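You operate a simulated robot arm through the tools that you are given. There is no shell and no other tool. Be economical: measure what you need, move in short steps, check, and stop when the job is done.

You run a simulated two-armed robot. Do the job below in one go: nothing can be reset, and whatever is moved stays where it is left.

Task
On the top of the bottling bench, fold the blue cloth in half and then in half again.
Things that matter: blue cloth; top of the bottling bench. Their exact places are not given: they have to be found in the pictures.

It is judged by the outcome, as a careful person would: the job done as asked, and still so three seconds after it is handed in. It fails if anything else is knocked over, pushed out of place, dropped, spilled or broken. Flat cloth is picked up by pressing the open fingertips on it (5 to 10 N) and closing them slowly along it; thin cloth reads only 2 to 8 mm in the jaws.

Robot
Two 7-joint arms with two-finger parallel grippers on one trunk, on a base that drives. Base frame: it is fixed to the floor where the robot stands at the start and does not move with it; the origin is under the middle of the robot, x ahead of it, y to its left, z up. Lengths are in mm, angles in rad, forces in N, time in s.
The left shoulder is at the start at [70, 189, 1215], the right one opposite. Places, roughly: top of the bottling bench [600, -500, 900]. Payload 3.91 kg a hand.
Tool frame (each hand has its own): the origin (TCP) lies between the finger pads and is the grasp point; the fingertips stand 30 mm ahead of it; z points along the fingers, y is the line along which they close. Largest opening 110 mm; finger width 20, thickness 10; the body of the gripper, 48 by 112 mm, starts 55 mm behind the TCP.
Orientation is that of the tool frame in the base frame, as a unit quaternion [w, x, y, z]. With the fingers straight down and closing along the base's y, the tool's x points along the base's -x, its y along +y and its z along -z.

Tools
- The arms move only by the tool step_arm. It takes "left_targets", "right_targets" or both (then of equal length, played together; a hand with none holds still); each is a list of rows, each a list of 7 numbers: the turn, a rotation vector about the tool's x, y, z in units of 90 degrees (1.0 is 90 degrees), then the shift along the tool's x, y, z in units of 400 mm (1.0 is 400 mm), then the gripper command, from -1 (shut) to 1 (fully open), values between in proportion. In form: [[ax, ay, az, dx, dy, dz, hand], ...]. A call has 1 to 12 rows; each row is the pose to reach, as a shift and turn from the pose commanded when the call began, along the tool's axes at that moment. A call with a number of a shift or a turn outside -1 to 1 is refused whole. Rows are played at 5 a second. More than 50 mm and 0.15 rad between two rows, or a gripper value outside its range, and nothing of the call is played. A pose out of reach is approached as far as the arm can. The call stops where the force on the tool passes 40 N (or 10 N more than at its start, if that is more) or the arm is blocked; 0.2 s more then pass. The fingers move at their own pace (about 72 mm/s each) and stop on an object; they squeeze with about 26 N. The grip force told is the motor's: it shows also when the fingers shut on nothing. Time passes only in rows, and 0.2 s behind the last, so rows that repeat a pose let the fingers close. The reply holds the time, the measured pose of the TCP, the force on the tool along the base axes, the opening and the grip force, in the units named above and with some noise.
- Cameras (640 x 400 px; columns grow to the right, rows downward): "scene" is now at [125.1, 12.6, 1419.3]; the picture's right is [0.16, -0.99, -0.00], its down [-0.77, -0.12, -0.63] and it looks along [0.62, 0.10, -0.78] (base axes); focal length 252 px, centre (320, 200). "left" rides on the left gripper at [72, -17, -103] in its tool frame; the picture's right is [0.23, 0.97, 0.00], its down [-0.76, 0.18, -0.62] and it looks along [-0.61, 0.14, 0.78] (tool axes); focal length 222 px, centre (320, 200). "right" rides on the right gripper at [72, 17, -103] in its tool frame; the picture's right is [-0.23, 0.97, 0.00], its down [-0.76, -0.18, -0.62] and it looks along [-0.61, -0.14, 0.78] (tool axes); focal length 222 px, centre (320, 200).
- grab_frame(camera): a new picture of that camera. The clock stands still meanwhile.
- slide_trunk(by): slides the trunk up (or, below 0, down) by that many mm; the arms and the scene camera ride with it, the base frame stays. It gives what a move gives, with no picture.
- roll_base(legs): drives the robot by 1 to 6 legs, each [ahead, turn to the left] in mm and rad, along the robot's own axes; the way and the turn of a leg run together, so that a leg with both is an arc; at most 1500 mm and 3.142 rad a leg. The arms and the cameras ride along, it lands a little off, and it stops where it bumps. It gives what a move gives.
- aim_head(pan, tilt): turns the head with the scene camera to pan (to the left, within 1.501 rad either way) and tilt (down, from -0.506 to 1.204), counted from straight ahead of the robot. It gives what a move gives.
- probe_pixels(camera, pixels): for up to 12 pixels [column, row] of the newest picture of that camera ("zoom" is the newest enlarged one), the place [x, y, z] in the base frame of the surface seen there, good to about 3 mm. The clock stands still meanwhile.
- inspect(camera, box): a new picture of the part [left, top, right, bottom] of that camera's present view, enlarged. The clock stands still meanwhile.
- sign_off(): hands the job in; it is judged then, once.

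Keep the steps short. Do not move on a guess: measure, check each grasp and each placing, and mend mistakes. In all there are 80 turns and 78 pictures (those below and enlarged ones count). Leave the grippers open and the arms clear of the work at the hand-in unless told otherwise, and finish with a single line.

The tools are called after "Emit:" as a command line: name --argument value ..., lists and objects as JSON in quotes. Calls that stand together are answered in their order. step_arm: Moves the arms, as the interface text tells. Its arguments: {"type":"object","properties":{"left_targets":{"type":"array"},"right_targets":{"type":"array"}},"required":[]} The other tools are called the same way: slide_trunk (by) slides the trunk up or down; roll_base (legs) drives the base; aim_head (pan, tilt) turns the head that bears the scene camera; grab_frame (camera) takes a picture; probe_pixels (camera, pixels) gives the place of the surface under pixels of a picture; inspect (camera, box) takes an enlarged picture of a part of a camera's view; sign_off () hands the job in.

At the start:

```text
t: 0.0
left_position: [593.4, 217.6, 1091.8]
left_tool_rot: [-0.001, 0.0, 1.0, 0.0]
left_ft_force: [-0.7, -0.7, 0.9]
left_grip_width: 110.1
left_grasp_force: 0.1
right_position: [584.0, -282.4, 1119.5]
right_tool_rot: [0.0, 0.001, 1.0, 0.0]
right_ft_force: [-0.3, 0.4, 0.0]
right_grip_width: 110.2
right_grasp_force: 0.1
trunk travel left (down, up): [-725.0, 215.0]
robot x, y, heading: [1.4, -0.3, 0.005]
head pan, tilt: [0.155, 0.888]
```

scene: 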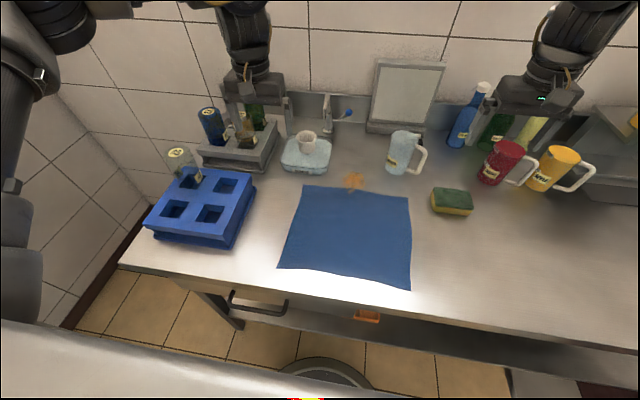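
right: 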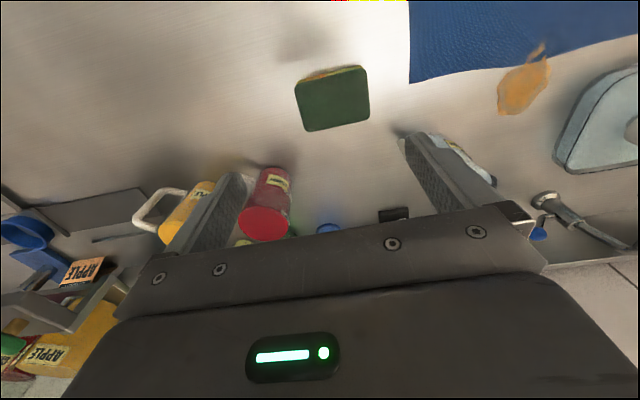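
left: 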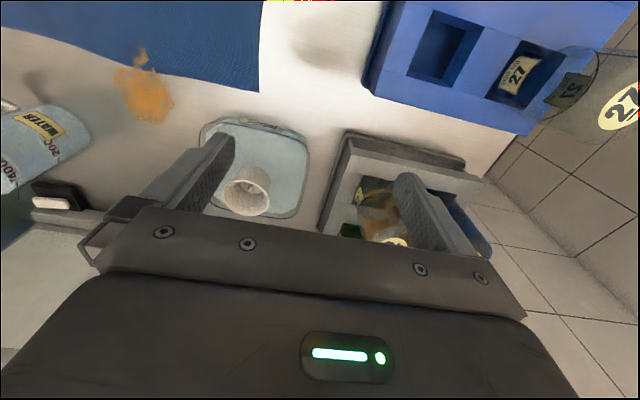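

The blue cloth lies flat at the scene picture's middle, with corners near (303,185), (408,197), (411,290) and (278,267). I'll measure them and the nearby things.

Emit:
probe_pixels --camera "scene" --pixels '[[304, 187], [407, 198], [410, 288], [280, 266], [345, 235], [355, 182], [250, 190], [452, 200], [240, 240], [405, 150], [430, 260], [305, 165]]'

Emit:
inspect --camera "scene" --box '[240, 150, 480, 300]'

```text
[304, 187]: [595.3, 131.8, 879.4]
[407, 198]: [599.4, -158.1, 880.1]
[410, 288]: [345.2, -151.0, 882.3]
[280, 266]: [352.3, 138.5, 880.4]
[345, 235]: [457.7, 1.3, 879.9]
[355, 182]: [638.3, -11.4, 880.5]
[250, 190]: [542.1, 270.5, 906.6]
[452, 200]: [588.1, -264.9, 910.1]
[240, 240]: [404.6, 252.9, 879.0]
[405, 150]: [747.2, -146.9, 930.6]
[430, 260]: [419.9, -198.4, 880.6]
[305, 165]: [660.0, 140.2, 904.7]
```

```text
2.67 times, centred on (360, 225) of scene
```

zoom: 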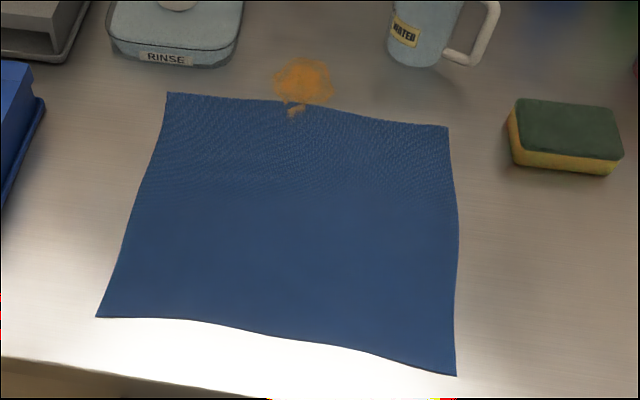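

The cloth is about 250 mm (x) by 290 mm (y) and lies at z≈880. First I'll fold the near edge onto the far edge with both hands. I'm moving both hands above the near corners, with the fingertips about 50 mm over the cloth and the jaws at 30 mm.

Emit:
step_arm --left_targets '[[0, 0, 0, 0.0811, -0.0384, 0.0471, 0.3], [0, 0, 0, 0.1622, -0.0768, 0.0942, -0.45], [0, 0, 0, 0.2433, -0.1152, 0.1413, -0.45], [0, 0, 0, 0.3244, -0.1536, 0.1884, -0.45], [0, 0, 0, 0.4055, -0.192, 0.2355, -0.45], [0, 0, 0, 0.4866, -0.2304, 0.2826, -0.45], [0, 0, 0, 0.5675, -0.269, 0.3295, -0.45], [0, 0, 0, 0.5675, -0.269, 0.3295, -0.45]]' --right_targets '[[0, 0, 0, 0.08, 0.0573, 0.057, 0.3], [0, 0, 0, 0.16, 0.1146, 0.114, -0.45], [0, 0, 0, 0.24, 0.1719, 0.171, -0.45], [0, 0, 0, 0.32, 0.2292, 0.228, -0.45], [0, 0, 0, 0.4, 0.2865, 0.285, -0.45], [0, 0, 0, 0.48, 0.3438, 0.342, -0.45], [0, 0, 0, 0.56, 0.401, 0.399, -0.45], [0, 0, 0, 0.56, 0.401, 0.399, -0.45]]'

Emit:
grab_frame --camera "scene"

Emit:
grab_frame --camera "left"

Emit:
grab_frame --camera "right"

```text
t: 1.8
left_position: [491.3, 161.4, 946.6]
left_tool_rot: [0.0, 0.001, 1.0, -0.001]
left_ft_force: [-0.7, 0.1, -0.3]
left_grip_width: 30.2
left_grasp_force: 0.0
left hand out of reach, approached as far as the arm can: row 4, 5, 6, 7, 8
right_position: [481.6, -175.7, 936.9]
right_tool_rot: [0.0, -0.001, 1.0, 0.001]
right_ft_force: [0.2, 0.3, 0.6]
right_grip_width: 30.2
right_grasp_force: 0.1
right hand out of reach, approached as far as the arm can: row 4, 5, 6, 7, 8
trunk travel left (down, up): [-725.0, 215.0]
robot x, y, heading: [0.4, -0.6, 0.005]
head pan, tilt: [0.155, 0.888]
```

```text
73 pictures are left
```

scene: 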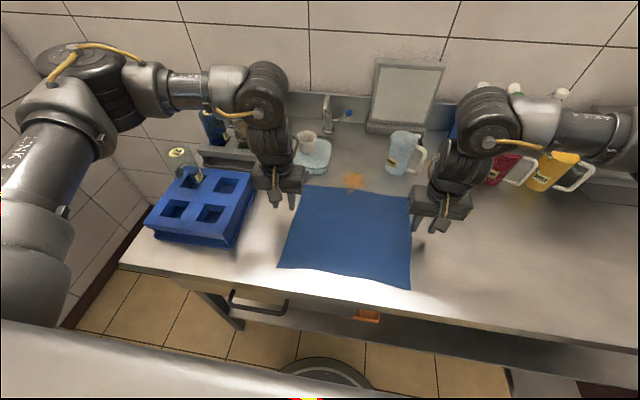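

```text
72 pictures are left
```

left: 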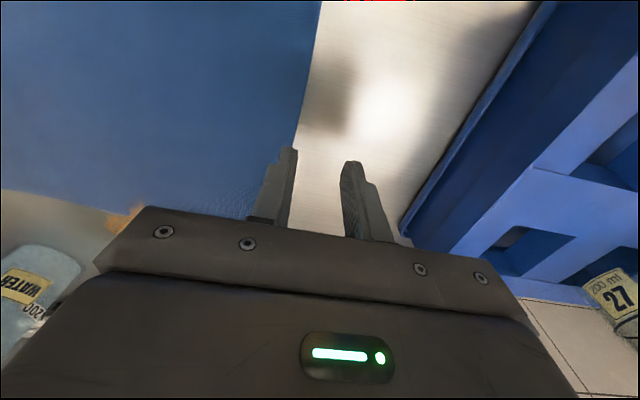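

```text
71 pictures are left
```

right: 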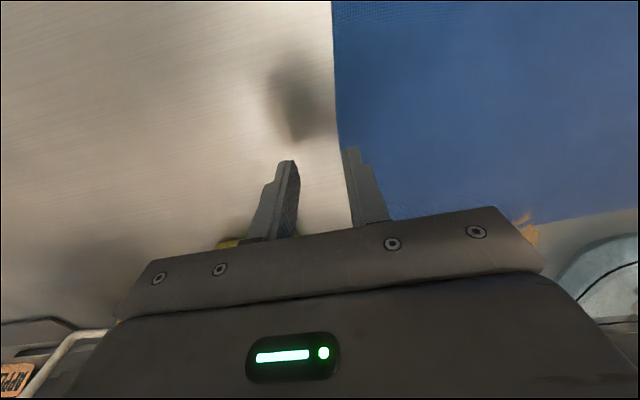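

Both hands stopped near x≈490: the near corners are too close at this height. I'll raise the trunk 70 mm, which also lifts the hands, and back the base off 130 mm.

Emit:
slide_trunk --by 70

Emit:
roll_base --legs '[[-130, 0]]'

Emit:
grab_frame --camera "scene"

```text
t: 2.9
left_position: [491.7, 161.2, 1016.1]
left_tool_rot: [-0.002, 0.001, 1.0, -0.002]
left_ft_force: [0.2, -1.0, -1.3]
left_grip_width: 30.3
left_grasp_force: 0.1
right_position: [482.5, -175.7, 1006.0]
right_tool_rot: [-0.001, -0.002, 1.0, 0.001]
right_ft_force: [0.9, -0.1, 0.1]
right_grip_width: 30.3
right_grasp_force: 0.0
trunk travel left (down, up): [-795.0, 145.0]
robot x, y, heading: [-0.8, -1.8, 0.0]
head pan, tilt: [0.155, 0.888]
```

```text
t: 4.2
left_position: [361.9, 161.7, 1015.4]
left_tool_rot: [-0.001, 0.002, 1.0, 0.0]
left_ft_force: [0.6, -0.5, 1.2]
left_grip_width: 30.6
left_grasp_force: 0.1
right_position: [352.0, -177.9, 1006.6]
right_tool_rot: [-0.002, 0.0, 1.0, 0.001]
right_ft_force: [0.2, -0.7, -0.5]
right_grip_width: 30.4
right_grasp_force: 0.0
trunk travel left (down, up): [-795.0, 145.0]
robot x, y, heading: [-131.8, 3.5, -0.002]
head pan, tilt: [0.155, 0.888]
```

```text
70 pictures are left
```

scene: 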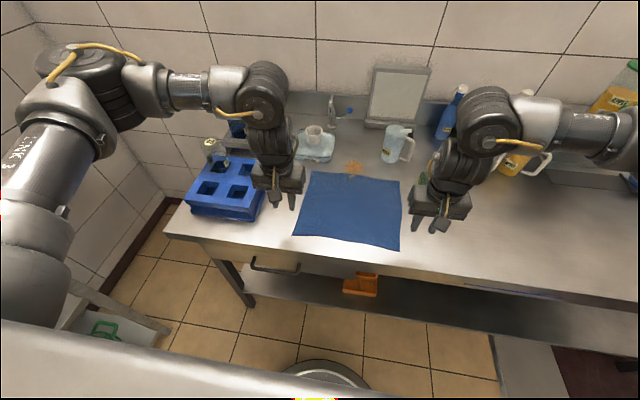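

Hands are now at x≈360 and x≈352. Next I'm moving inward over the corners, fingertips about 30 mm above the cloth, and checking.

Emit:
step_arm --left_targets '[[0, 0, 0, -0.003, -0.043, 0.0625, -0.45], [0, 0, 0, -0.006, -0.087, 0.125, -0.45], [0, 0, 0, -0.01, -0.13, 0.1875, -0.45], [0, 0, 0, -0.01, -0.13, 0.1875, -0.45]]' --right_targets '[[0, 0, 0, -0.007, 0.046, 0.055, -0.45], [0, 0, 0, -0.014, 0.092, 0.11, -0.45], [0, 0, 0, -0.02, 0.1375, 0.167, -0.45], [0, 0, 0, -0.02, 0.1375, 0.167, -0.45]]'

Emit:
grab_frame --camera "scene"

Emit:
grab_frame --camera "left"

Emit:
grab_frame --camera "right"

```text
t: 5.2
left_position: [365.4, 109.3, 938.8]
left_tool_rot: [-0.002, 0.001, 1.0, 0.0]
left_ft_force: [0.2, 0.0, -0.4]
left_grip_width: 30.2
left_grasp_force: 0.1
right_position: [359.5, -120.8, 939.4]
right_tool_rot: [-0.001, -0.002, 1.0, 0.001]
right_ft_force: [-0.7, -0.7, -0.4]
right_grip_width: 30.4
right_grasp_force: 0.2
trunk travel left (down, up): [-795.0, 145.0]
robot x, y, heading: [-129.7, -0.6, -0.003]
head pan, tilt: [0.155, 0.888]
```

```text
69 pictures are left
```

scene: 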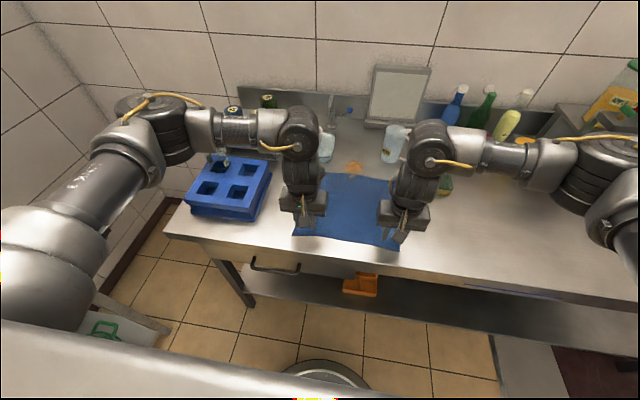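

```text
68 pictures are left
```

left: 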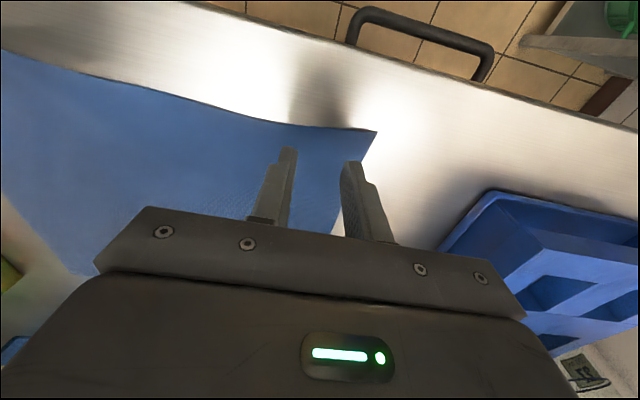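

```text
67 pictures are left
```

right: 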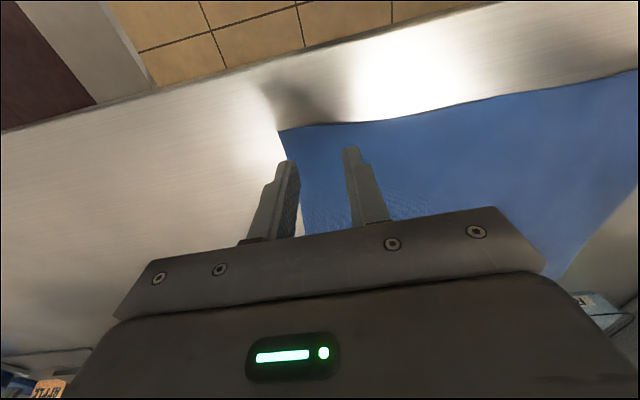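

The outer fingers look close to the side edges, so I'll measure the corners in both hand pictures.

Emit:
probe_pixels --camera "left" --pixels '[[370, 135], [360, 158], [335, 225], [250, 122], [290, 152], [350, 165]]'

Emit:
probe_pixels --camera "right" --pixels '[[284, 133], [292, 155], [302, 215], [400, 118], [350, 150], [287, 164]]'

```text
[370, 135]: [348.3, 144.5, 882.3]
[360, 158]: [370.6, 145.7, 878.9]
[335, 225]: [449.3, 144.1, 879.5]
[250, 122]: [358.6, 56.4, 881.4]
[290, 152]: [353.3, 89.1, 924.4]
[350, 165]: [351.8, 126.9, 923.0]
```

```text
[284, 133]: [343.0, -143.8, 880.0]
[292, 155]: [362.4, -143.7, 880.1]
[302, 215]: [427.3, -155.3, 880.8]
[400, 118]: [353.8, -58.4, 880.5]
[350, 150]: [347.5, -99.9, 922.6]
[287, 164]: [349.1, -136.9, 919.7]
```

The fingers are over cloth. The right outer finger is at the cloth edge, so I'll shift that hand 8 mm inward and lower both to near contact.

Emit:
step_arm --left_targets '[[0, 0, 0, 0, 0, 0.035, -0.45], [0, 0, 0, 0, 0, 0.067, -0.45], [0, 0, 0, 0, 0, 0.0695, -0.45], [0, 0, 0, 0, 0, 0.072, -0.45]]' --right_targets '[[0, 0, 0, 0, 0.02, 0.035, -0.45], [0, 0, 0, 0, 0.02, 0.067, -0.45], [0, 0, 0, 0, 0.02, 0.0695, -0.45], [0, 0, 0, 0, 0.02, 0.072, -0.45]]'

```text
t: 6.2
left_position: [366.4, 108.8, 911.8]
left_tool_rot: [-0.002, 0.002, 1.0, -0.001]
left_ft_force: [-0.1, 0.2, 0.2]
left_grip_width: 30.2
left_grasp_force: 0.1
right_position: [359.9, -114.2, 910.9]
right_tool_rot: [-0.003, -0.001, 1.0, 0.0]
right_ft_force: [0.8, -1.6, 1.8]
right_grip_width: 30.4
right_grasp_force: 0.0
trunk travel left (down, up): [-795.0, 145.0]
robot x, y, heading: [-126.9, 2.9, -0.001]
head pan, tilt: [0.155, 0.888]
```

Almost touching, so I'm pressing in 1 mm steps.

Emit:
step_arm --left_targets '[[0, 0, 0, 0, 0, 0.0025, -0.45], [0, 0, 0, 0, 0, 0.005, -0.45], [0, 0, 0, 0, 0, 0.0075, -0.45]]' --right_targets '[[0, 0, 0, 0, 0, 0.0012, -0.45], [0, 0, 0, 0, 0, 0.0025, -0.45], [0, 0, 0, 0, 0, 0.005, -0.45]]'

```text
t: 7.0
left_position: [365.7, 107.9, 910.2]
left_tool_rot: [0.0, 0.002, 1.0, -0.001]
left_ft_force: [0.7, 3.1, 22.0]
left_grip_width: 30.6
left_grasp_force: 0.1
right_position: [358.2, -114.2, 911.0]
right_tool_rot: [0.001, 0.0, 1.0, 0.001]
right_ft_force: [1.5, -1.1, 6.6]
right_grip_width: 30.3
right_grasp_force: 0.4
trunk travel left (down, up): [-795.0, 145.0]
robot x, y, heading: [-130.1, -2.3, -0.001]
head pan, tilt: [0.155, 0.888]
```

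The right hand presses at 6.6 N, which is good. The left presses at 22 N, so I'll back it off about 1.4 mm and then close both slowly.

Emit:
step_arm --left_targets '[[0, 0, 0, 0, 0, -0.0035, -0.45], [0, 0, 0, 0, 0, -0.0035, -0.5], [0, 0, 0, 0, 0, -0.0035, -0.55], [0, 0, 0, 0, 0, -0.0035, -0.6], [0, 0, 0, 0, 0, -0.0035, -0.65], [0, 0, 0, 0, 0, -0.0035, -0.7], [0, 0, 0, 0, 0, -0.0035, -0.75], [0, 0, 0, 0, 0, -0.0035, -0.8], [0, 0, 0, 0, 0, -0.0035, -0.85], [0, 0, 0, 0, 0, -0.0035, -0.92], [0, 0, 0, 0, 0, -0.0035, -1], [0, 0, 0, 0, 0, -0.0035, -1]]' --right_targets '[[0, 0, 0, 0, 0, 0, -0.45], [0, 0, 0, 0, 0, 0, -0.5], [0, 0, 0, 0, 0, 0, -0.55], [0, 0, 0, 0, 0, 0, -0.6], [0, 0, 0, 0, 0, 0, -0.65], [0, 0, 0, 0, 0, 0, -0.7], [0, 0, 0, 0, 0, 0, -0.75], [0, 0, 0, 0, 0, 0, -0.8], [0, 0, 0, 0, 0, 0, -0.85], [0, 0, 0, 0, 0, 0, -0.92], [0, 0, 0, 0, 0, 0, -1], [0, 0, 0, 0, 0, 0, -1]]'

Emit:
grab_frame --camera "left"

Emit:
grab_frame --camera "right"

```text
t: 9.6
left_position: [362.5, 108.0, 910.3]
left_tool_rot: [0.0, 0.001, 1.0, -0.002]
left_ft_force: [-0.5, -7.2, 14.6]
left_grip_width: 1.8
left_grasp_force: 26.3
right_position: [358.6, -114.1, 910.7]
right_tool_rot: [0.0, 0.0, 1.0, 0.002]
right_ft_force: [-0.1, 7.8, 20.4]
right_grip_width: 1.6
right_grasp_force: 25.8
trunk travel left (down, up): [-795.0, 145.0]
robot x, y, heading: [-130.5, 3.5, -0.002]
head pan, tilt: [0.155, 0.888]
```

```text
66 pictures are left
```

left: 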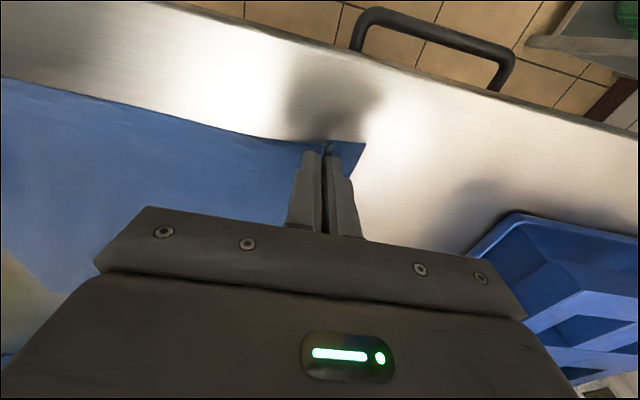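

```text
65 pictures are left
```

right: 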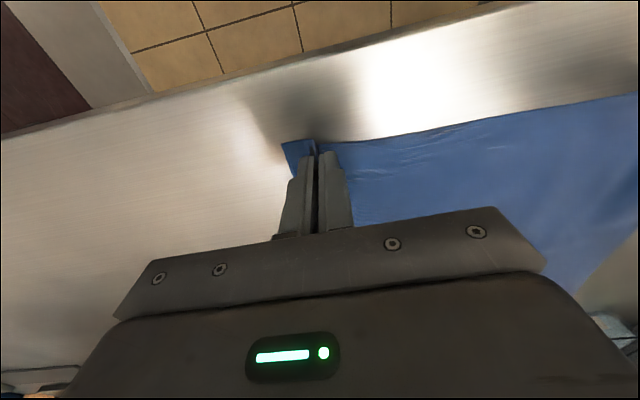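

A ridge of cloth stands between both pairs of fingers. I'll lift 40 mm to test the grasp.

Emit:
step_arm --left_targets '[[0, 0, 0, -0.01, 0, -0.03, -1], [0, 0, 0, -0.025, 0, -0.065, -1], [0, 0, 0, -0.04, 0, -0.1, -1], [0, 0, 0, -0.04, 0, -0.1, -1]]' --right_targets '[[0, 0, 0, -0.01, 0, -0.03, -1], [0, 0, 0, -0.025, 0, -0.065, -1], [0, 0, 0, -0.04, 0, -0.1, -1], [0, 0, 0, -0.04, 0, -0.1, -1]]'

Emit:
grab_frame --camera "left"

Emit:
grab_frame --camera "right"

Emit:
grab_frame --camera "scene"

```text
t: 10.6
left_position: [380.3, 107.4, 951.5]
left_tool_rot: [-0.002, 0.001, 1.0, -0.002]
left_ft_force: [0.4, -9.0, -0.1]
left_grip_width: 1.9
left_grasp_force: 26.0
right_position: [376.3, -114.3, 950.4]
right_tool_rot: [-0.001, -0.001, 1.0, 0.001]
right_ft_force: [-0.5, 9.1, 0.7]
right_grip_width: 1.7
right_grasp_force: 26.1
trunk travel left (down, up): [-795.0, 145.0]
robot x, y, heading: [-128.3, 3.8, -0.003]
head pan, tilt: [0.155, 0.888]
```

```text
64 pictures are left
```

left: 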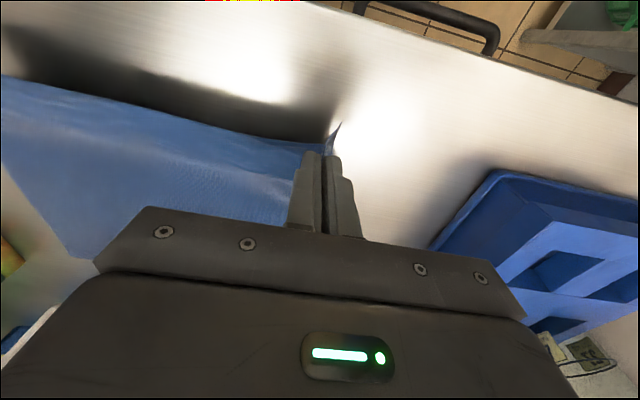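

```text
63 pictures are left
```

right: 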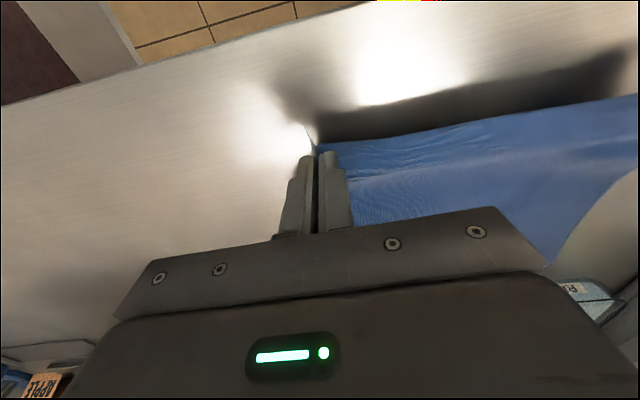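

```text
62 pictures are left
```

scene: 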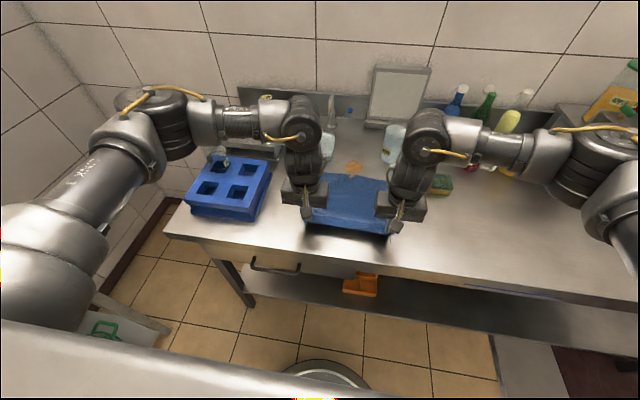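

Both corners are held, with about 9 N of tension between the hands, so I'll ease them 5 mm inward each. Next I carry the edge over in a low arc toward the far edge (x≈581 left, 585 right), stopping with the tips about 8 mm above the bench.

Emit:
step_arm --left_targets '[[0, 0, 0, -0.045, -0.0125, -0.07, -1], [0, 0, 0, -0.125, -0.0125, -0.12, -1], [0, 0, 0, -0.22, -0.0125, -0.145, -1], [0, 0, 0, -0.32, -0.0125, -0.12, -1], [0, 0, 0, -0.4075, -0.0125, -0.065, -1], [0, 0, 0, -0.465, -0.0125, 0.005, -1], [0, 0, 0, -0.495, -0.0125, 0.055, -1], [0, 0, 0, -0.5025, -0.0125, 0.0825, -1], [0, 0, 0, -0.5025, -0.0125, 0.0825, -1]]' --right_targets '[[0, 0, 0, -0.05, 0.0125, -0.07, -1], [0, 0, 0, -0.1325, 0.0125, -0.12, -1], [0, 0, 0, -0.23, 0.0125, -0.145, -1], [0, 0, 0, -0.33, 0.0125, -0.12, -1], [0, 0, 0, -0.4175, 0.0125, -0.065, -1], [0, 0, 0, -0.4775, 0.0125, 0.005, -1], [0, 0, 0, -0.51, 0.0125, 0.055, -1], [0, 0, 0, -0.5225, 0.0125, 0.0825, -1], [0, 0, 0, -0.5225, 0.0125, 0.0825, -1]]'

Emit:
grab_frame --camera "scene"

Emit:
grab_frame --camera "left"

Emit:
grab_frame --camera "right"

```text
t: 12.6
left_position: [553.8, 94.6, 927.3]
left_tool_rot: [-0.001, 0.002, 1.0, 0.0]
left_ft_force: [-0.8, 0.1, 0.7]
left_grip_width: 1.9
left_grasp_force: 26.2
left hand out of reach, approached as far as the arm can: row 6, 7, 8, 9
right_position: [557.5, -102.8, 938.7]
right_tool_rot: [-0.001, -0.001, 1.0, 0.001]
right_ft_force: [0.3, 0.0, 0.2]
right_grip_width: 1.7
right_grasp_force: 26.0
right hand out of reach, approached as far as the arm can: row 6, 7, 8, 9
trunk travel left (down, up): [-795.0, 145.0]
robot x, y, heading: [-130.6, -0.2, -0.005]
head pan, tilt: [0.155, 0.888]
```

```text
61 pictures are left
```

scene: 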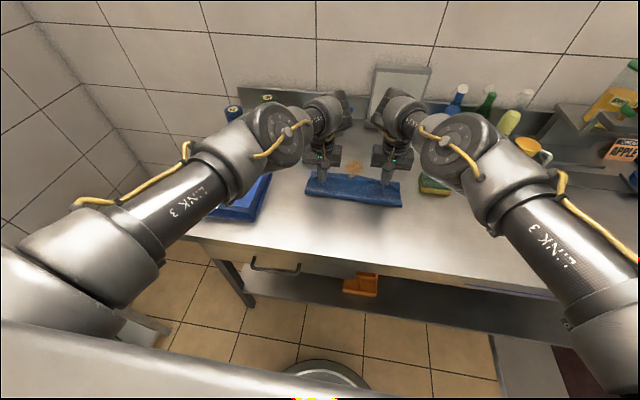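

```text
60 pictures are left
```

left: 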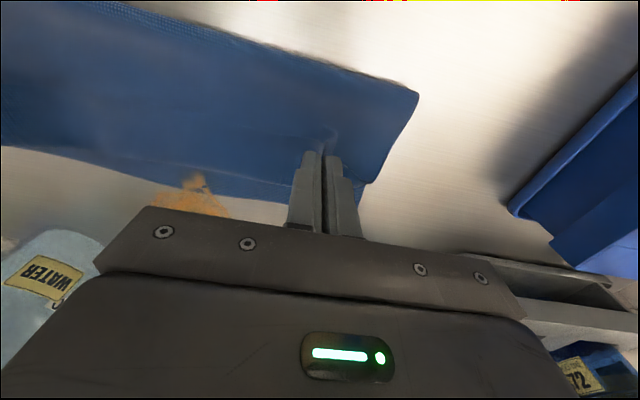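

```text
59 pictures are left
```

right: 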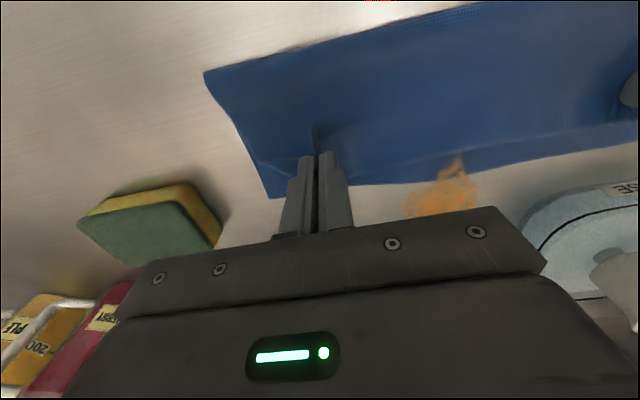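

The fold has come over and the bottom layer stayed put. The arms ran out of reach at x≈555, with the edge about 28 mm short. I'll drive ahead 28 mm, then slide the trunk down 12 mm to lower the hands.

Emit:
roll_base --legs '[[28, 0]]'

Emit:
slide_trunk --by -12

Emit:
grab_frame --camera "left"

Emit:
grab_frame --camera "right"

```text
t: 13.4
left_position: [576.4, 91.9, 932.4]
left_tool_rot: [0.002, 0.002, 1.0, -0.001]
left_ft_force: [-1.0, 0.0, 0.0]
left_grip_width: 1.8
left_grasp_force: 25.9
right_position: [581.7, -103.2, 944.2]
right_tool_rot: [0.002, -0.001, 1.0, 0.002]
right_ft_force: [-0.5, 0.0, 0.2]
right_grip_width: 1.6
right_grasp_force: 25.6
trunk travel left (down, up): [-795.0, 145.0]
robot x, y, heading: [-98.4, -4.0, -0.005]
head pan, tilt: [0.155, 0.888]
```

```text
t: 14.0
left_position: [579.7, 92.5, 919.1]
left_tool_rot: [0.0, 0.002, 1.0, -0.001]
left_ft_force: [-0.6, 0.2, 0.6]
left_grip_width: 2.1
left_grasp_force: 26.4
right_position: [584.4, -101.9, 930.3]
right_tool_rot: [0.001, -0.001, 1.0, 0.002]
right_ft_force: [-0.5, -0.5, -0.6]
right_grip_width: 1.8
right_grasp_force: 26.0
trunk travel left (down, up): [-783.0, 157.0]
robot x, y, heading: [-101.6, 3.1, -0.004]
head pan, tilt: [0.155, 0.888]
```

```text
58 pictures are left
```

left: 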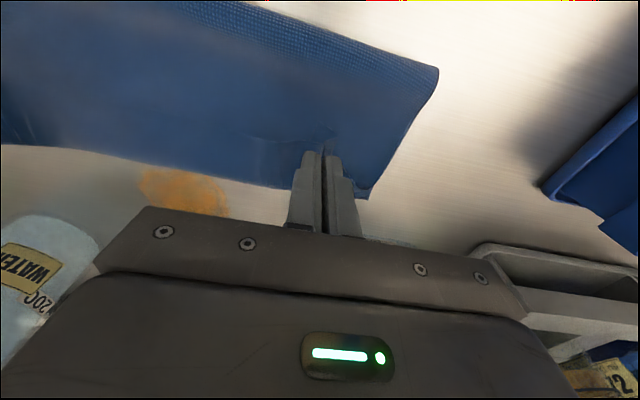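

```text
57 pictures are left
```

right: 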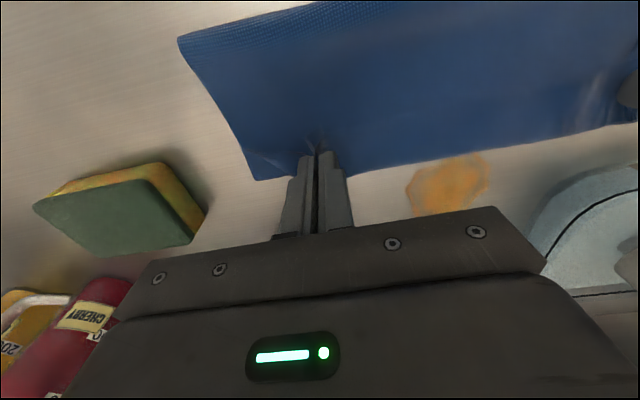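

The free edge now nearly meets the far edge. Next I lower the left hand 6 mm and the right 17 mm, easing both slightly outward.

Emit:
step_arm --left_targets '[[0, 0, 0, 0, 0.008, 0.008, -1], [0, 0, 0, 0, 0.015, 0.015, -1], [0, 0, 0, 0, 0.015, 0.015, -1]]' --right_targets '[[0, 0, 0, 0, -0.008, 0.02, -1], [0, 0, 0, 0, -0.015, 0.0425, -1], [0, 0, 0, 0, -0.015, 0.0425, -1]]'

```text
t: 14.8
left_position: [581.0, 98.3, 913.9]
left_tool_rot: [0.0, 0.002, 1.0, -0.001]
left_ft_force: [-1.1, -1.7, 4.5]
left_grip_width: 1.8
left_grasp_force: 25.9
right_position: [584.9, -109.9, 911.6]
right_tool_rot: [0.001, -0.001, 1.0, 0.002]
right_ft_force: [-0.5, 0.4, 3.6]
right_grip_width: 1.8
right_grasp_force: 25.8
trunk travel left (down, up): [-783.0, 157.0]
robot x, y, heading: [-99.8, 0.4, -0.002]
head pan, tilt: [0.155, 0.888]
```

Light touch on both hands (about 4 N). I'm opening slowly to spread the pinched ridge, then I'll look.

Emit:
step_arm --left_targets '[[0, 0, 0, 0, 0, 0, -0.9], [0, 0, 0, 0, 0.005, 0, -0.8], [0, 0, 0, 0, 0.01, 0, -0.7], [0, 0, 0, 0, 0.015, 0, -0.6], [0, 0, 0, 0, 0.02, 0, -0.5], [0, 0, 0, 0, 0.02, -0.02, -0.5], [0, 0, 0, 0, 0.02, -0.08, -0.5], [0, 0, 0, 0, 0.02, -0.16, -0.5], [0, 0, 0, 0, 0.02, -0.24, -0.5]]' --right_targets '[[0, 0, 0, 0, 0, 0, -0.9], [0, 0, 0, 0, -0.005, 0, -0.8], [0, 0, 0, 0, -0.01, 0, -0.7], [0, 0, 0, 0, -0.015, 0, -0.6], [0, 0, 0, 0, -0.02, 0, -0.5], [0, 0, 0, 0, -0.02, -0.02, -0.5], [0, 0, 0, 0, -0.02, -0.08, -0.5], [0, 0, 0, 0, -0.02, -0.16, -0.5], [0, 0, 0, 0, -0.02, -0.24, -0.5]]'

Emit:
grab_frame --camera "scene"

Emit:
grab_frame --camera "left"

Emit:
grab_frame --camera "right"

```text
t: 16.8
left_position: [580.2, 105.5, 1007.0]
left_tool_rot: [0.0, 0.002, 1.0, -0.001]
left_ft_force: [0.8, -0.5, 0.2]
left_grip_width: 27.6
left_grasp_force: 0.0
right_position: [584.4, -117.5, 1010.7]
right_tool_rot: [0.001, -0.001, 1.0, 0.001]
right_ft_force: [-0.1, 0.0, -0.3]
right_grip_width: 27.6
right_grasp_force: 0.0
trunk travel left (down, up): [-783.0, 157.0]
robot x, y, heading: [-102.2, 2.5, -0.003]
head pan, tilt: [0.155, 0.888]
```

```text
56 pictures are left
```

scene: 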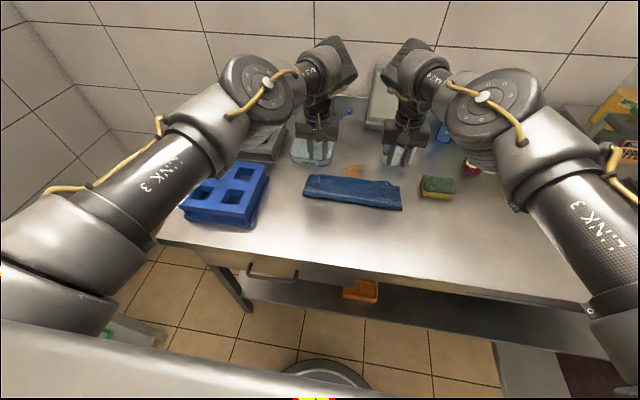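

```text
55 pictures are left
```

left: 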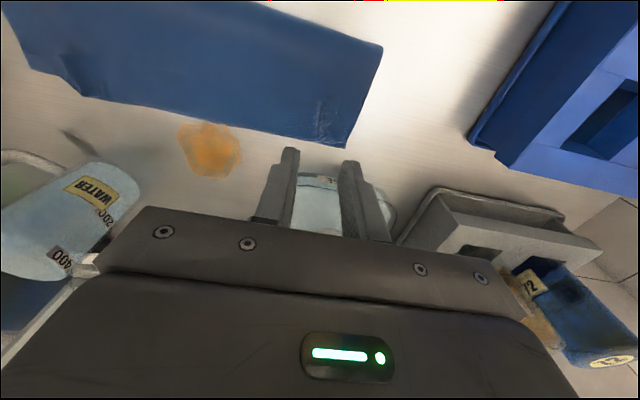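

```text
54 pictures are left
```

right: 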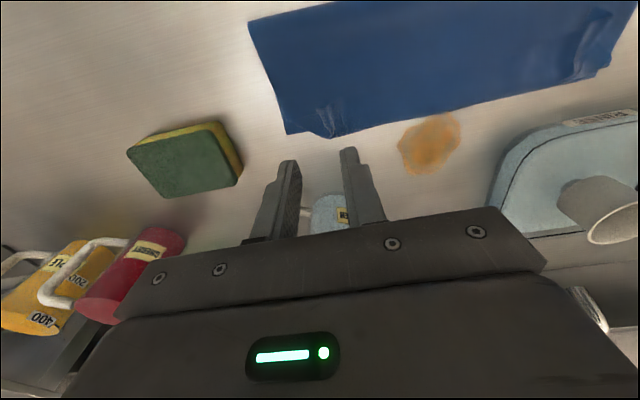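

First fold done. I'll look closer and measure its corners.

Emit:
inspect --camera "scene" --box '[280, 150, 424, 240]'

Emit:
probe_pixels --camera "scene" --pixels '[[307, 176], [304, 194], [400, 208], [398, 186], [350, 180], [350, 202], [352, 190], [314, 180]]'

```text
4.44 times, centred on (352, 195) of scene
```

zoom: 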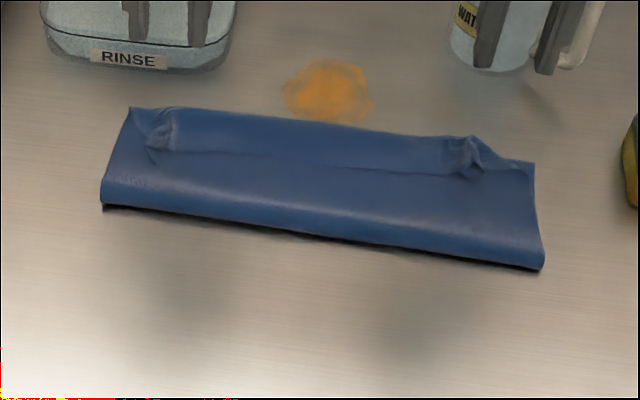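

```text
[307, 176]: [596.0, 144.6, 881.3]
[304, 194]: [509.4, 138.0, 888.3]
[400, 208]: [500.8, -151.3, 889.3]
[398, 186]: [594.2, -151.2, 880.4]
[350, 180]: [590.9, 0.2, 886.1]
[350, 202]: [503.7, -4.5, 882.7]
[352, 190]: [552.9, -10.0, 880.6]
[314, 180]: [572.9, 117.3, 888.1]
```

The folded strip is about 95 mm wide rather than 125 mm, and there's a line along the grip bumps. I'll look closer from the hands.

Emit:
inspect --camera "left" --box '[160, 0, 400, 150]'

Emit:
inspect --camera "right" --box '[240, 0, 480, 150]'

```text
2.67 times, centred on (280, 75) of left
```

zoom: 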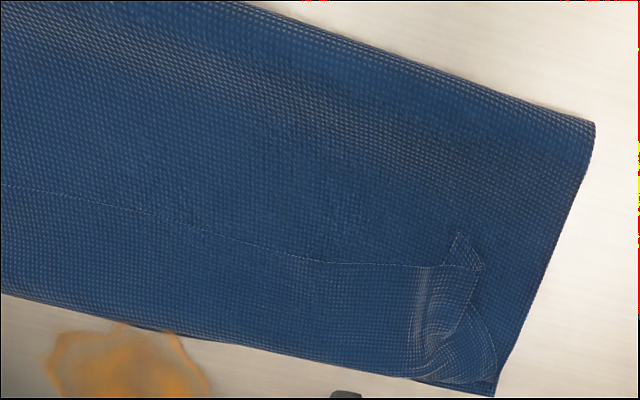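

```text
2.67 times, centred on (360, 75) of right
```

zoom: 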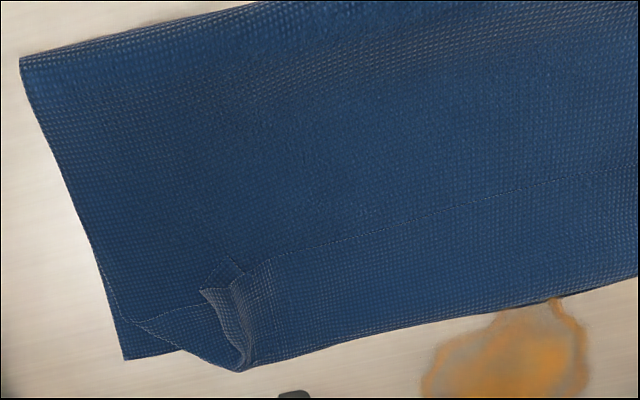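

The free edge seems to have flopped back on itself along the line between the grips. I'll measure that in the right zoom picture.

Emit:
probe_pixels --camera "zoom" --pixels '[[22, 60], [125, 358], [240, 368], [205, 292], [235, 260], [400, 215], [600, 170], [400, 332], [130, 318], [300, 150], [560, 295], [110, 300]]'

Emit:
inspect --camera "right" --box '[270, 85, 366, 145]'

Emit:
inspect --camera "left" --box '[290, 85, 386, 145]'

```text
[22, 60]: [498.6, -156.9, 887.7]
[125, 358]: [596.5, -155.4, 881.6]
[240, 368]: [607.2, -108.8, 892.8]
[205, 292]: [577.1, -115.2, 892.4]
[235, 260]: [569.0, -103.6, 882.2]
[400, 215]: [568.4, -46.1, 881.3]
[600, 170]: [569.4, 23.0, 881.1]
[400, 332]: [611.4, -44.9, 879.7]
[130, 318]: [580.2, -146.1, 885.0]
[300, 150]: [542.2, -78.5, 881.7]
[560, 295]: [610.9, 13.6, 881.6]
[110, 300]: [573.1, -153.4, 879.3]
```

```text
6.67 times, centred on (318, 115) of right
```

zoom: 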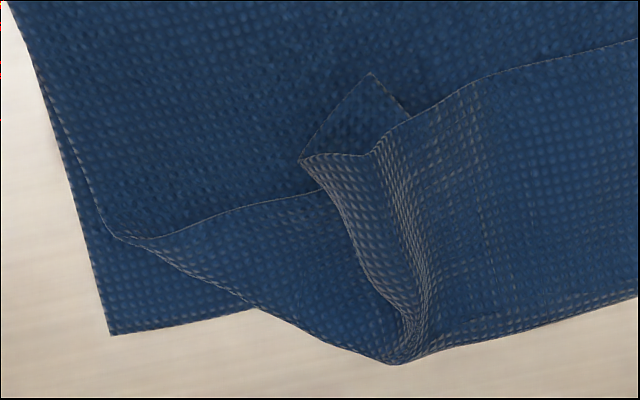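

```text
6.67 times, centred on (338, 115) of left
```

zoom: 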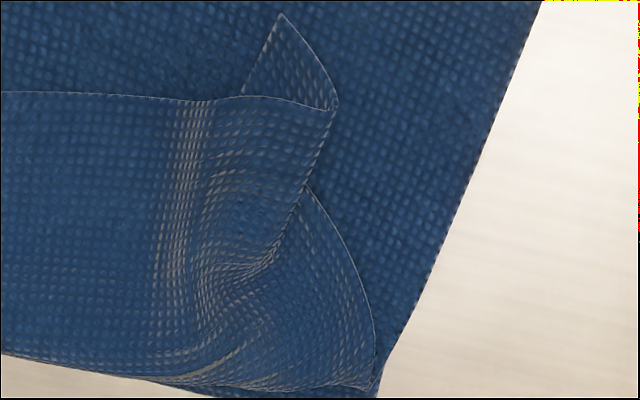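

The zoom shows it clearly. Because the hands stayed vertical, about 40 mm of the free edge turned back on top (edge at x≈569, turn at x≈609), and the crease moved to x≈500. This isn't a true half fold, so I'll undo it: pick up the turned-back flap, which is face up, and carry it back toward me to reopen the cloth. First I lower onto the flap at y≈+87 and −82.

Emit:
step_arm --left_targets '[[0, 0, 0, -0.005, -0.045, 0.06, -0.45], [0, 0, 0, -0.005, -0.045, 0.14, -0.45], [0, 0, 0, -0.005, -0.045, 0.2, -0.45], [0, 0, 0, -0.005, -0.045, 0.222, -0.45], [0, 0, 0, -0.005, -0.045, 0.225, -0.45]]' --right_targets '[[0, 0, 0, 0.005, 0.0875, 0.06, -0.45], [0, 0, 0, 0.005, 0.0875, 0.14, -0.45], [0, 0, 0, 0.005, 0.0875, 0.2, -0.45], [0, 0, 0, 0.005, 0.0875, 0.23, -0.45], [0, 0, 0, 0.005, 0.0875, 0.235, -0.45]]'

Emit:
grab_frame --camera "left"

Emit:
grab_frame --camera "right"

```text
t: 18.0
left_position: [576.9, 89.4, 917.5]
left_tool_rot: [-0.002, 0.0, 1.0, 0.0]
left_ft_force: [-0.3, 0.2, 0.1]
left_grip_width: 30.0
left_grasp_force: 0.1
left hand out of reach, approached as far as the arm can: row 4, 5
right_position: [578.7, -83.4, 919.4]
right_tool_rot: [0.003, 0.003, 1.0, 0.001]
right_ft_force: [-0.4, 0.1, -0.1]
right_grip_width: 30.2
right_grasp_force: 0.0
right hand out of reach, approached as far as the arm can: row 4, 5
trunk travel left (down, up): [-783.0, 157.0]
robot x, y, heading: [-98.6, 0.9, -0.002]
head pan, tilt: [0.155, 0.888]
```

```text
48 pictures are left
```

left: 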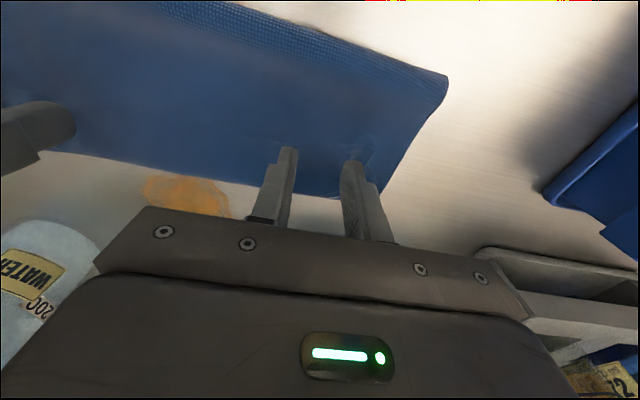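

```text
47 pictures are left
```

right: 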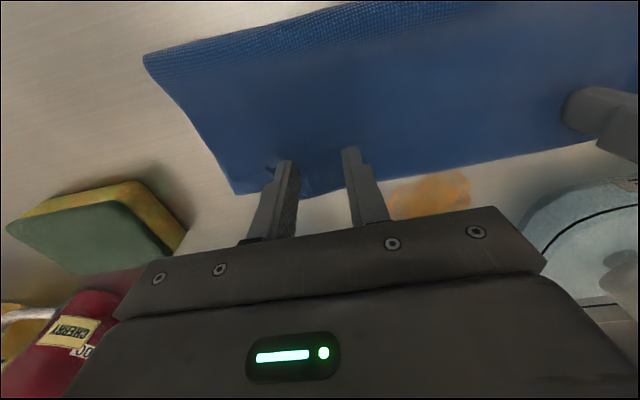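

The hands are at reach limit, hovering about 4 mm above. I'll draw them up and back 45 mm, then drive ahead 45 mm to gain reach.

Emit:
step_arm --left_targets '[[0, 0, 0, 0, 0, -0.03, -0.45], [0, 0, 0, 0.06, 0, -0.03, -0.45], [0, 0, 0, 0.1125, 0, -0.03, -0.45]]' --right_targets '[[0, 0, 0, 0, 0, -0.03, -0.45], [0, 0, 0, 0.06, 0, -0.03, -0.45], [0, 0, 0, 0.1125, 0, -0.03, -0.45]]'

Emit:
roll_base --legs '[[45, 0]]'

```text
t: 18.8
left_position: [531.4, 86.2, 934.1]
left_tool_rot: [0.0, 0.004, 1.0, 0.0]
left_ft_force: [-0.2, -0.7, 0.2]
left_grip_width: 30.2
left_grasp_force: 0.0
right_position: [527.9, -78.7, 928.5]
right_tool_rot: [-0.001, -0.003, 1.0, 0.0]
right_ft_force: [-0.5, 0.3, 0.1]
right_grip_width: 30.1
right_grasp_force: 0.1
trunk travel left (down, up): [-783.0, 157.0]
robot x, y, heading: [-99.4, 2.5, -0.0]
head pan, tilt: [0.155, 0.888]
```

```text
t: 19.7
left_position: [574.8, 88.1, 936.6]
left_tool_rot: [0.003, 0.002, 1.0, -0.001]
left_ft_force: [0.8, 0.0, -0.7]
left_grip_width: 30.4
left_grasp_force: 0.0
right_position: [574.5, -79.9, 931.2]
right_tool_rot: [0.003, -0.001, 1.0, 0.002]
right_ft_force: [0.1, 0.5, -0.2]
right_grip_width: 30.3
right_grasp_force: 0.0
trunk travel left (down, up): [-783.0, 157.0]
robot x, y, heading: [-54.7, 0.9, -0.003]
head pan, tilt: [0.155, 0.888]
```

Good. Now I'm moving forward 7 mm and down until just above contact.

Emit:
step_arm --left_targets '[[0, 0, 0, -0.0175, 0, 0.03, -0.45], [0, 0, 0, -0.0175, 0, 0.055, -0.45], [0, 0, 0, -0.0175, 0, 0.0575, -0.45], [0, 0, 0, -0.0175, 0, 0.06, -0.45]]' --right_targets '[[0, 0, 0, -0.0175, 0, 0.02, -0.45], [0, 0, 0, -0.0175, 0, 0.042, -0.45], [0, 0, 0, -0.0175, 0, 0.0445, -0.45], [0, 0, 0, -0.0175, 0, 0.047, -0.45]]'

```text
t: 20.7
left_position: [580.3, 86.6, 913.2]
left_tool_rot: [0.004, 0.001, 1.0, -0.001]
left_ft_force: [-0.4, 0.0, 2.1]
left_grip_width: 30.2
left_grasp_force: 0.0
right_position: [580.4, -79.5, 914.5]
right_tool_rot: [0.003, -0.001, 1.0, 0.002]
right_ft_force: [-0.9, -0.8, 0.8]
right_grip_width: 30.5
right_grasp_force: 0.0
trunk travel left (down, up): [-783.0, 157.0]
robot x, y, heading: [-53.7, 4.5, -0.001]
head pan, tilt: [0.155, 0.888]
```

Pressing about 1 mm more on each.

Emit:
step_arm --left_targets '[[0, 0, 0, 0, 0, 0.0015, -0.45], [0, 0, 0, 0, 0, 0.0015, -0.45]]' --right_targets '[[0, 0, 0, 0, 0, 0.003, -0.45], [0, 0, 0, 0, 0, 0.004, -0.45]]'

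```text
t: 21.3
left_position: [578.7, 88.0, 912.7]
left_tool_rot: [0.005, 0.001, 1.0, -0.002]
left_ft_force: [0.1, 0.6, 0.0]
left_grip_width: 30.0
left_grasp_force: 0.0
right_position: [577.8, -78.9, 913.3]
right_tool_rot: [0.005, 0.0, 1.0, 0.001]
right_ft_force: [0.3, 0.0, 0.8]
right_grip_width: 30.4
right_grasp_force: 0.0
trunk travel left (down, up): [-783.0, 157.0]
robot x, y, heading: [-55.3, 2.3, 0.002]
head pan, tilt: [0.155, 0.888]
```

Emit:
step_arm --left_targets '[[0, 0, 0, 0, 0, 0.002, -0.45], [0, 0, 0, 0, 0, 0.004, -0.45]]' --right_targets '[[0, 0, 0, 0, 0, 0.002, -0.45], [0, 0, 0, 0, 0, 0.004, -0.45]]'

```text
t: 21.9
left_position: [578.4, 87.3, 912.9]
left_tool_rot: [0.004, 0.002, 1.0, -0.002]
left_ft_force: [-0.7, 1.1, 1.4]
left_grip_width: 30.1
left_grasp_force: 0.3
right_position: [578.6, -79.1, 912.8]
right_tool_rot: [0.005, -0.001, 1.0, 0.001]
right_ft_force: [0.4, 0.7, 1.2]
right_grip_width: 30.1
right_grasp_force: 0.1
trunk travel left (down, up): [-783.0, 157.0]
robot x, y, heading: [-58.4, 1.6, -0.002]
head pan, tilt: [0.155, 0.888]
```

Still soft; another 2 mm in small steps.

Emit:
step_arm --left_targets '[[0, 0, 0, 0, 0, 0.002, -0.45], [0, 0, 0, 0, 0, 0.004, -0.45], [0, 0, 0, 0, 0, 0.005, -0.45]]' --right_targets '[[0, 0, 0, 0, 0, 0.002, -0.45], [0, 0, 0, 0, 0, 0.004, -0.45], [0, 0, 0, 0, 0, 0.005, -0.45]]'

```text
t: 22.7
left_position: [578.2, 87.2, 911.9]
left_tool_rot: [0.007, 0.001, 1.0, -0.002]
left_ft_force: [3.6, 0.4, 14.6]
left_grip_width: 30.5
left_grasp_force: 0.1
right_position: [577.1, -79.1, 912.5]
right_tool_rot: [0.008, -0.002, 1.0, 0.002]
right_ft_force: [1.6, 0.2, 7.4]
right_grip_width: 29.8
right_grasp_force: 0.0
trunk travel left (down, up): [-783.0, 157.0]
robot x, y, heading: [-53.1, -1.3, -0.004]
head pan, tilt: [0.155, 0.888]
```

Pressing at 14.6 N and 7.4 N. I'll ease the left slightly and close slowly, then lift 25 mm with a little motion toward me to see what was caught.

Emit:
step_arm --left_targets '[[0, 0, 0, 0, 0, -0.0015, -0.5], [0, 0, 0, 0, 0, -0.0015, -0.55], [0, 0, 0, 0, 0, -0.0015, -0.6], [0, 0, 0, 0, 0, -0.0015, -0.65], [0, 0, 0, 0, 0, -0.0015, -0.7], [0, 0, 0, 0, 0, -0.0015, -0.75], [0, 0, 0, 0, 0, -0.0015, -0.8], [0, 0, 0, 0, 0, -0.0015, -0.88], [0, 0, 0, 0, 0, -0.0015, -1], [0, 0, 0, 0, 0, -0.0015, -1], [0, 0, 0, 0.01, 0, -0.03, -1], [0, 0, 0, 0.03, 0, -0.0625, -1]]' --right_targets '[[0, 0, 0, 0, 0, 0, -0.5], [0, 0, 0, 0, 0, 0, -0.55], [0, 0, 0, 0, 0, 0, -0.6], [0, 0, 0, 0, 0, 0, -0.65], [0, 0, 0, 0, 0, 0, -0.7], [0, 0, 0, 0, 0, 0, -0.75], [0, 0, 0, 0, 0, 0, -0.8], [0, 0, 0, 0, 0, 0, -0.88], [0, 0, 0, 0, 0, 0, -1], [0, 0, 0, 0, 0, 0, -1], [0, 0, 0, 0.01, 0, -0.03, -1], [0, 0, 0, 0.03, 0, -0.0625, -1]]'

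Emit:
grab_frame --camera "left"

Emit:
grab_frame --camera "right"

```text
t: 25.3
left_position: [565.1, 86.1, 937.1]
left_tool_rot: [0.006, 0.003, 1.0, -0.003]
left_ft_force: [0.5, -10.8, 0.0]
left_grip_width: 2.7
left_grasp_force: 26.3
right_position: [563.5, -78.7, 936.2]
right_tool_rot: [0.006, -0.002, 1.0, 0.003]
right_ft_force: [0.6, 10.9, 0.0]
right_grip_width: 1.6
right_grasp_force: 26.8
trunk travel left (down, up): [-783.0, 157.0]
robot x, y, heading: [-56.6, -2.3, -0.002]
head pan, tilt: [0.155, 0.888]
```

```text
46 pictures are left
```

left: 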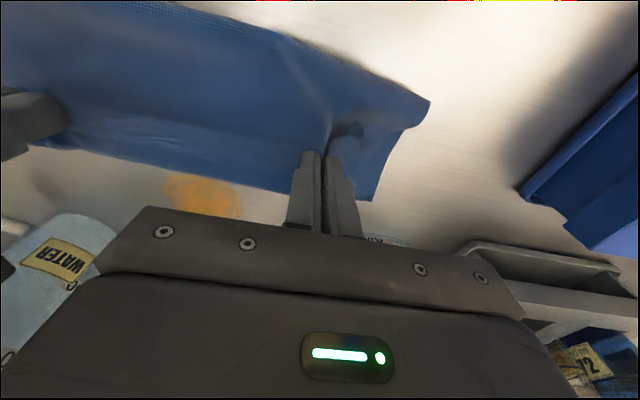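

```text
45 pictures are left
```

right: 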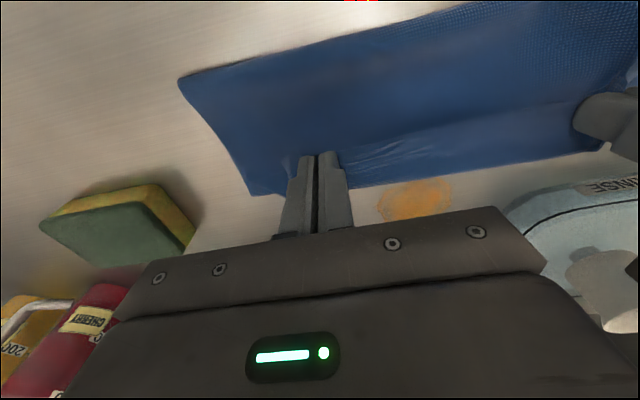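

The right seems to hold only the flap (1.6 mm). The left reads 2.7 mm and pulls wrinkles in the layer below, so it may have two layers. I'll open the left, lift it clear and look; the right keeps holding.

Emit:
step_arm --left_targets '[[0, 0, 0, 0, 0, 0.03, -1], [0, 0, 0, 0, 0, 0.05, -0.8], [0, 0, 0, 0, 0, 0.05, -0.6], [0, 0, 0, 0, 0, 0.05, -0.45], [0, 0, 0, 0, 0, 0, -0.45], [0, 0, 0, 0, 0, -0.1, -0.45]]' --right_targets '[[0, 0, 0, 0, 0, 0, -1], [0, 0, 0, 0, 0, 0, -1], [0, 0, 0, 0, 0, 0, -1], [0, 0, 0, 0, 0, 0, -1], [0, 0, 0, 0.02, 0, -0.03, -1], [0, 0, 0, 0.06, 0, -0.06, -1]]'

Emit:
grab_frame --camera "left"

Emit:
grab_frame --camera "scene"

```text
t: 26.7
left_position: [564.9, 87.5, 976.6]
left_tool_rot: [0.005, 0.002, 1.0, -0.001]
left_ft_force: [-0.6, -0.9, -0.6]
left_grip_width: 30.2
left_grasp_force: 0.1
right_position: [540.7, -80.0, 960.8]
right_tool_rot: [0.005, -0.001, 1.0, 0.002]
right_ft_force: [0.8, -0.3, -0.7]
right_grip_width: 1.7
right_grasp_force: 25.7
trunk travel left (down, up): [-783.0, 157.0]
robot x, y, heading: [-58.2, -2.5, -0.001]
head pan, tilt: [0.155, 0.888]
```

```text
44 pictures are left
```

left: 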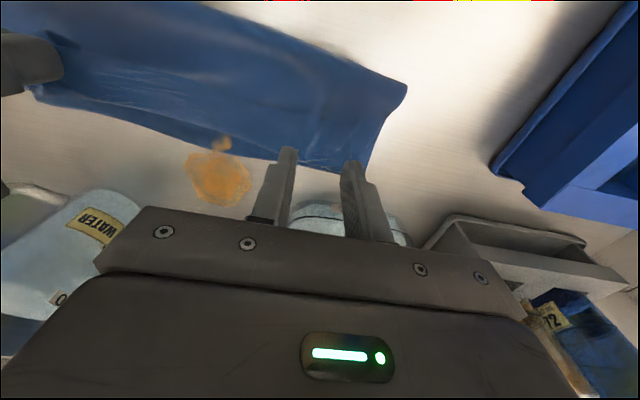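

```text
43 pictures are left
```

scene: 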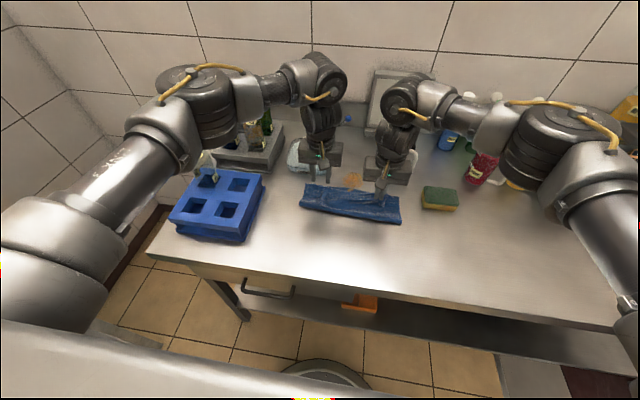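

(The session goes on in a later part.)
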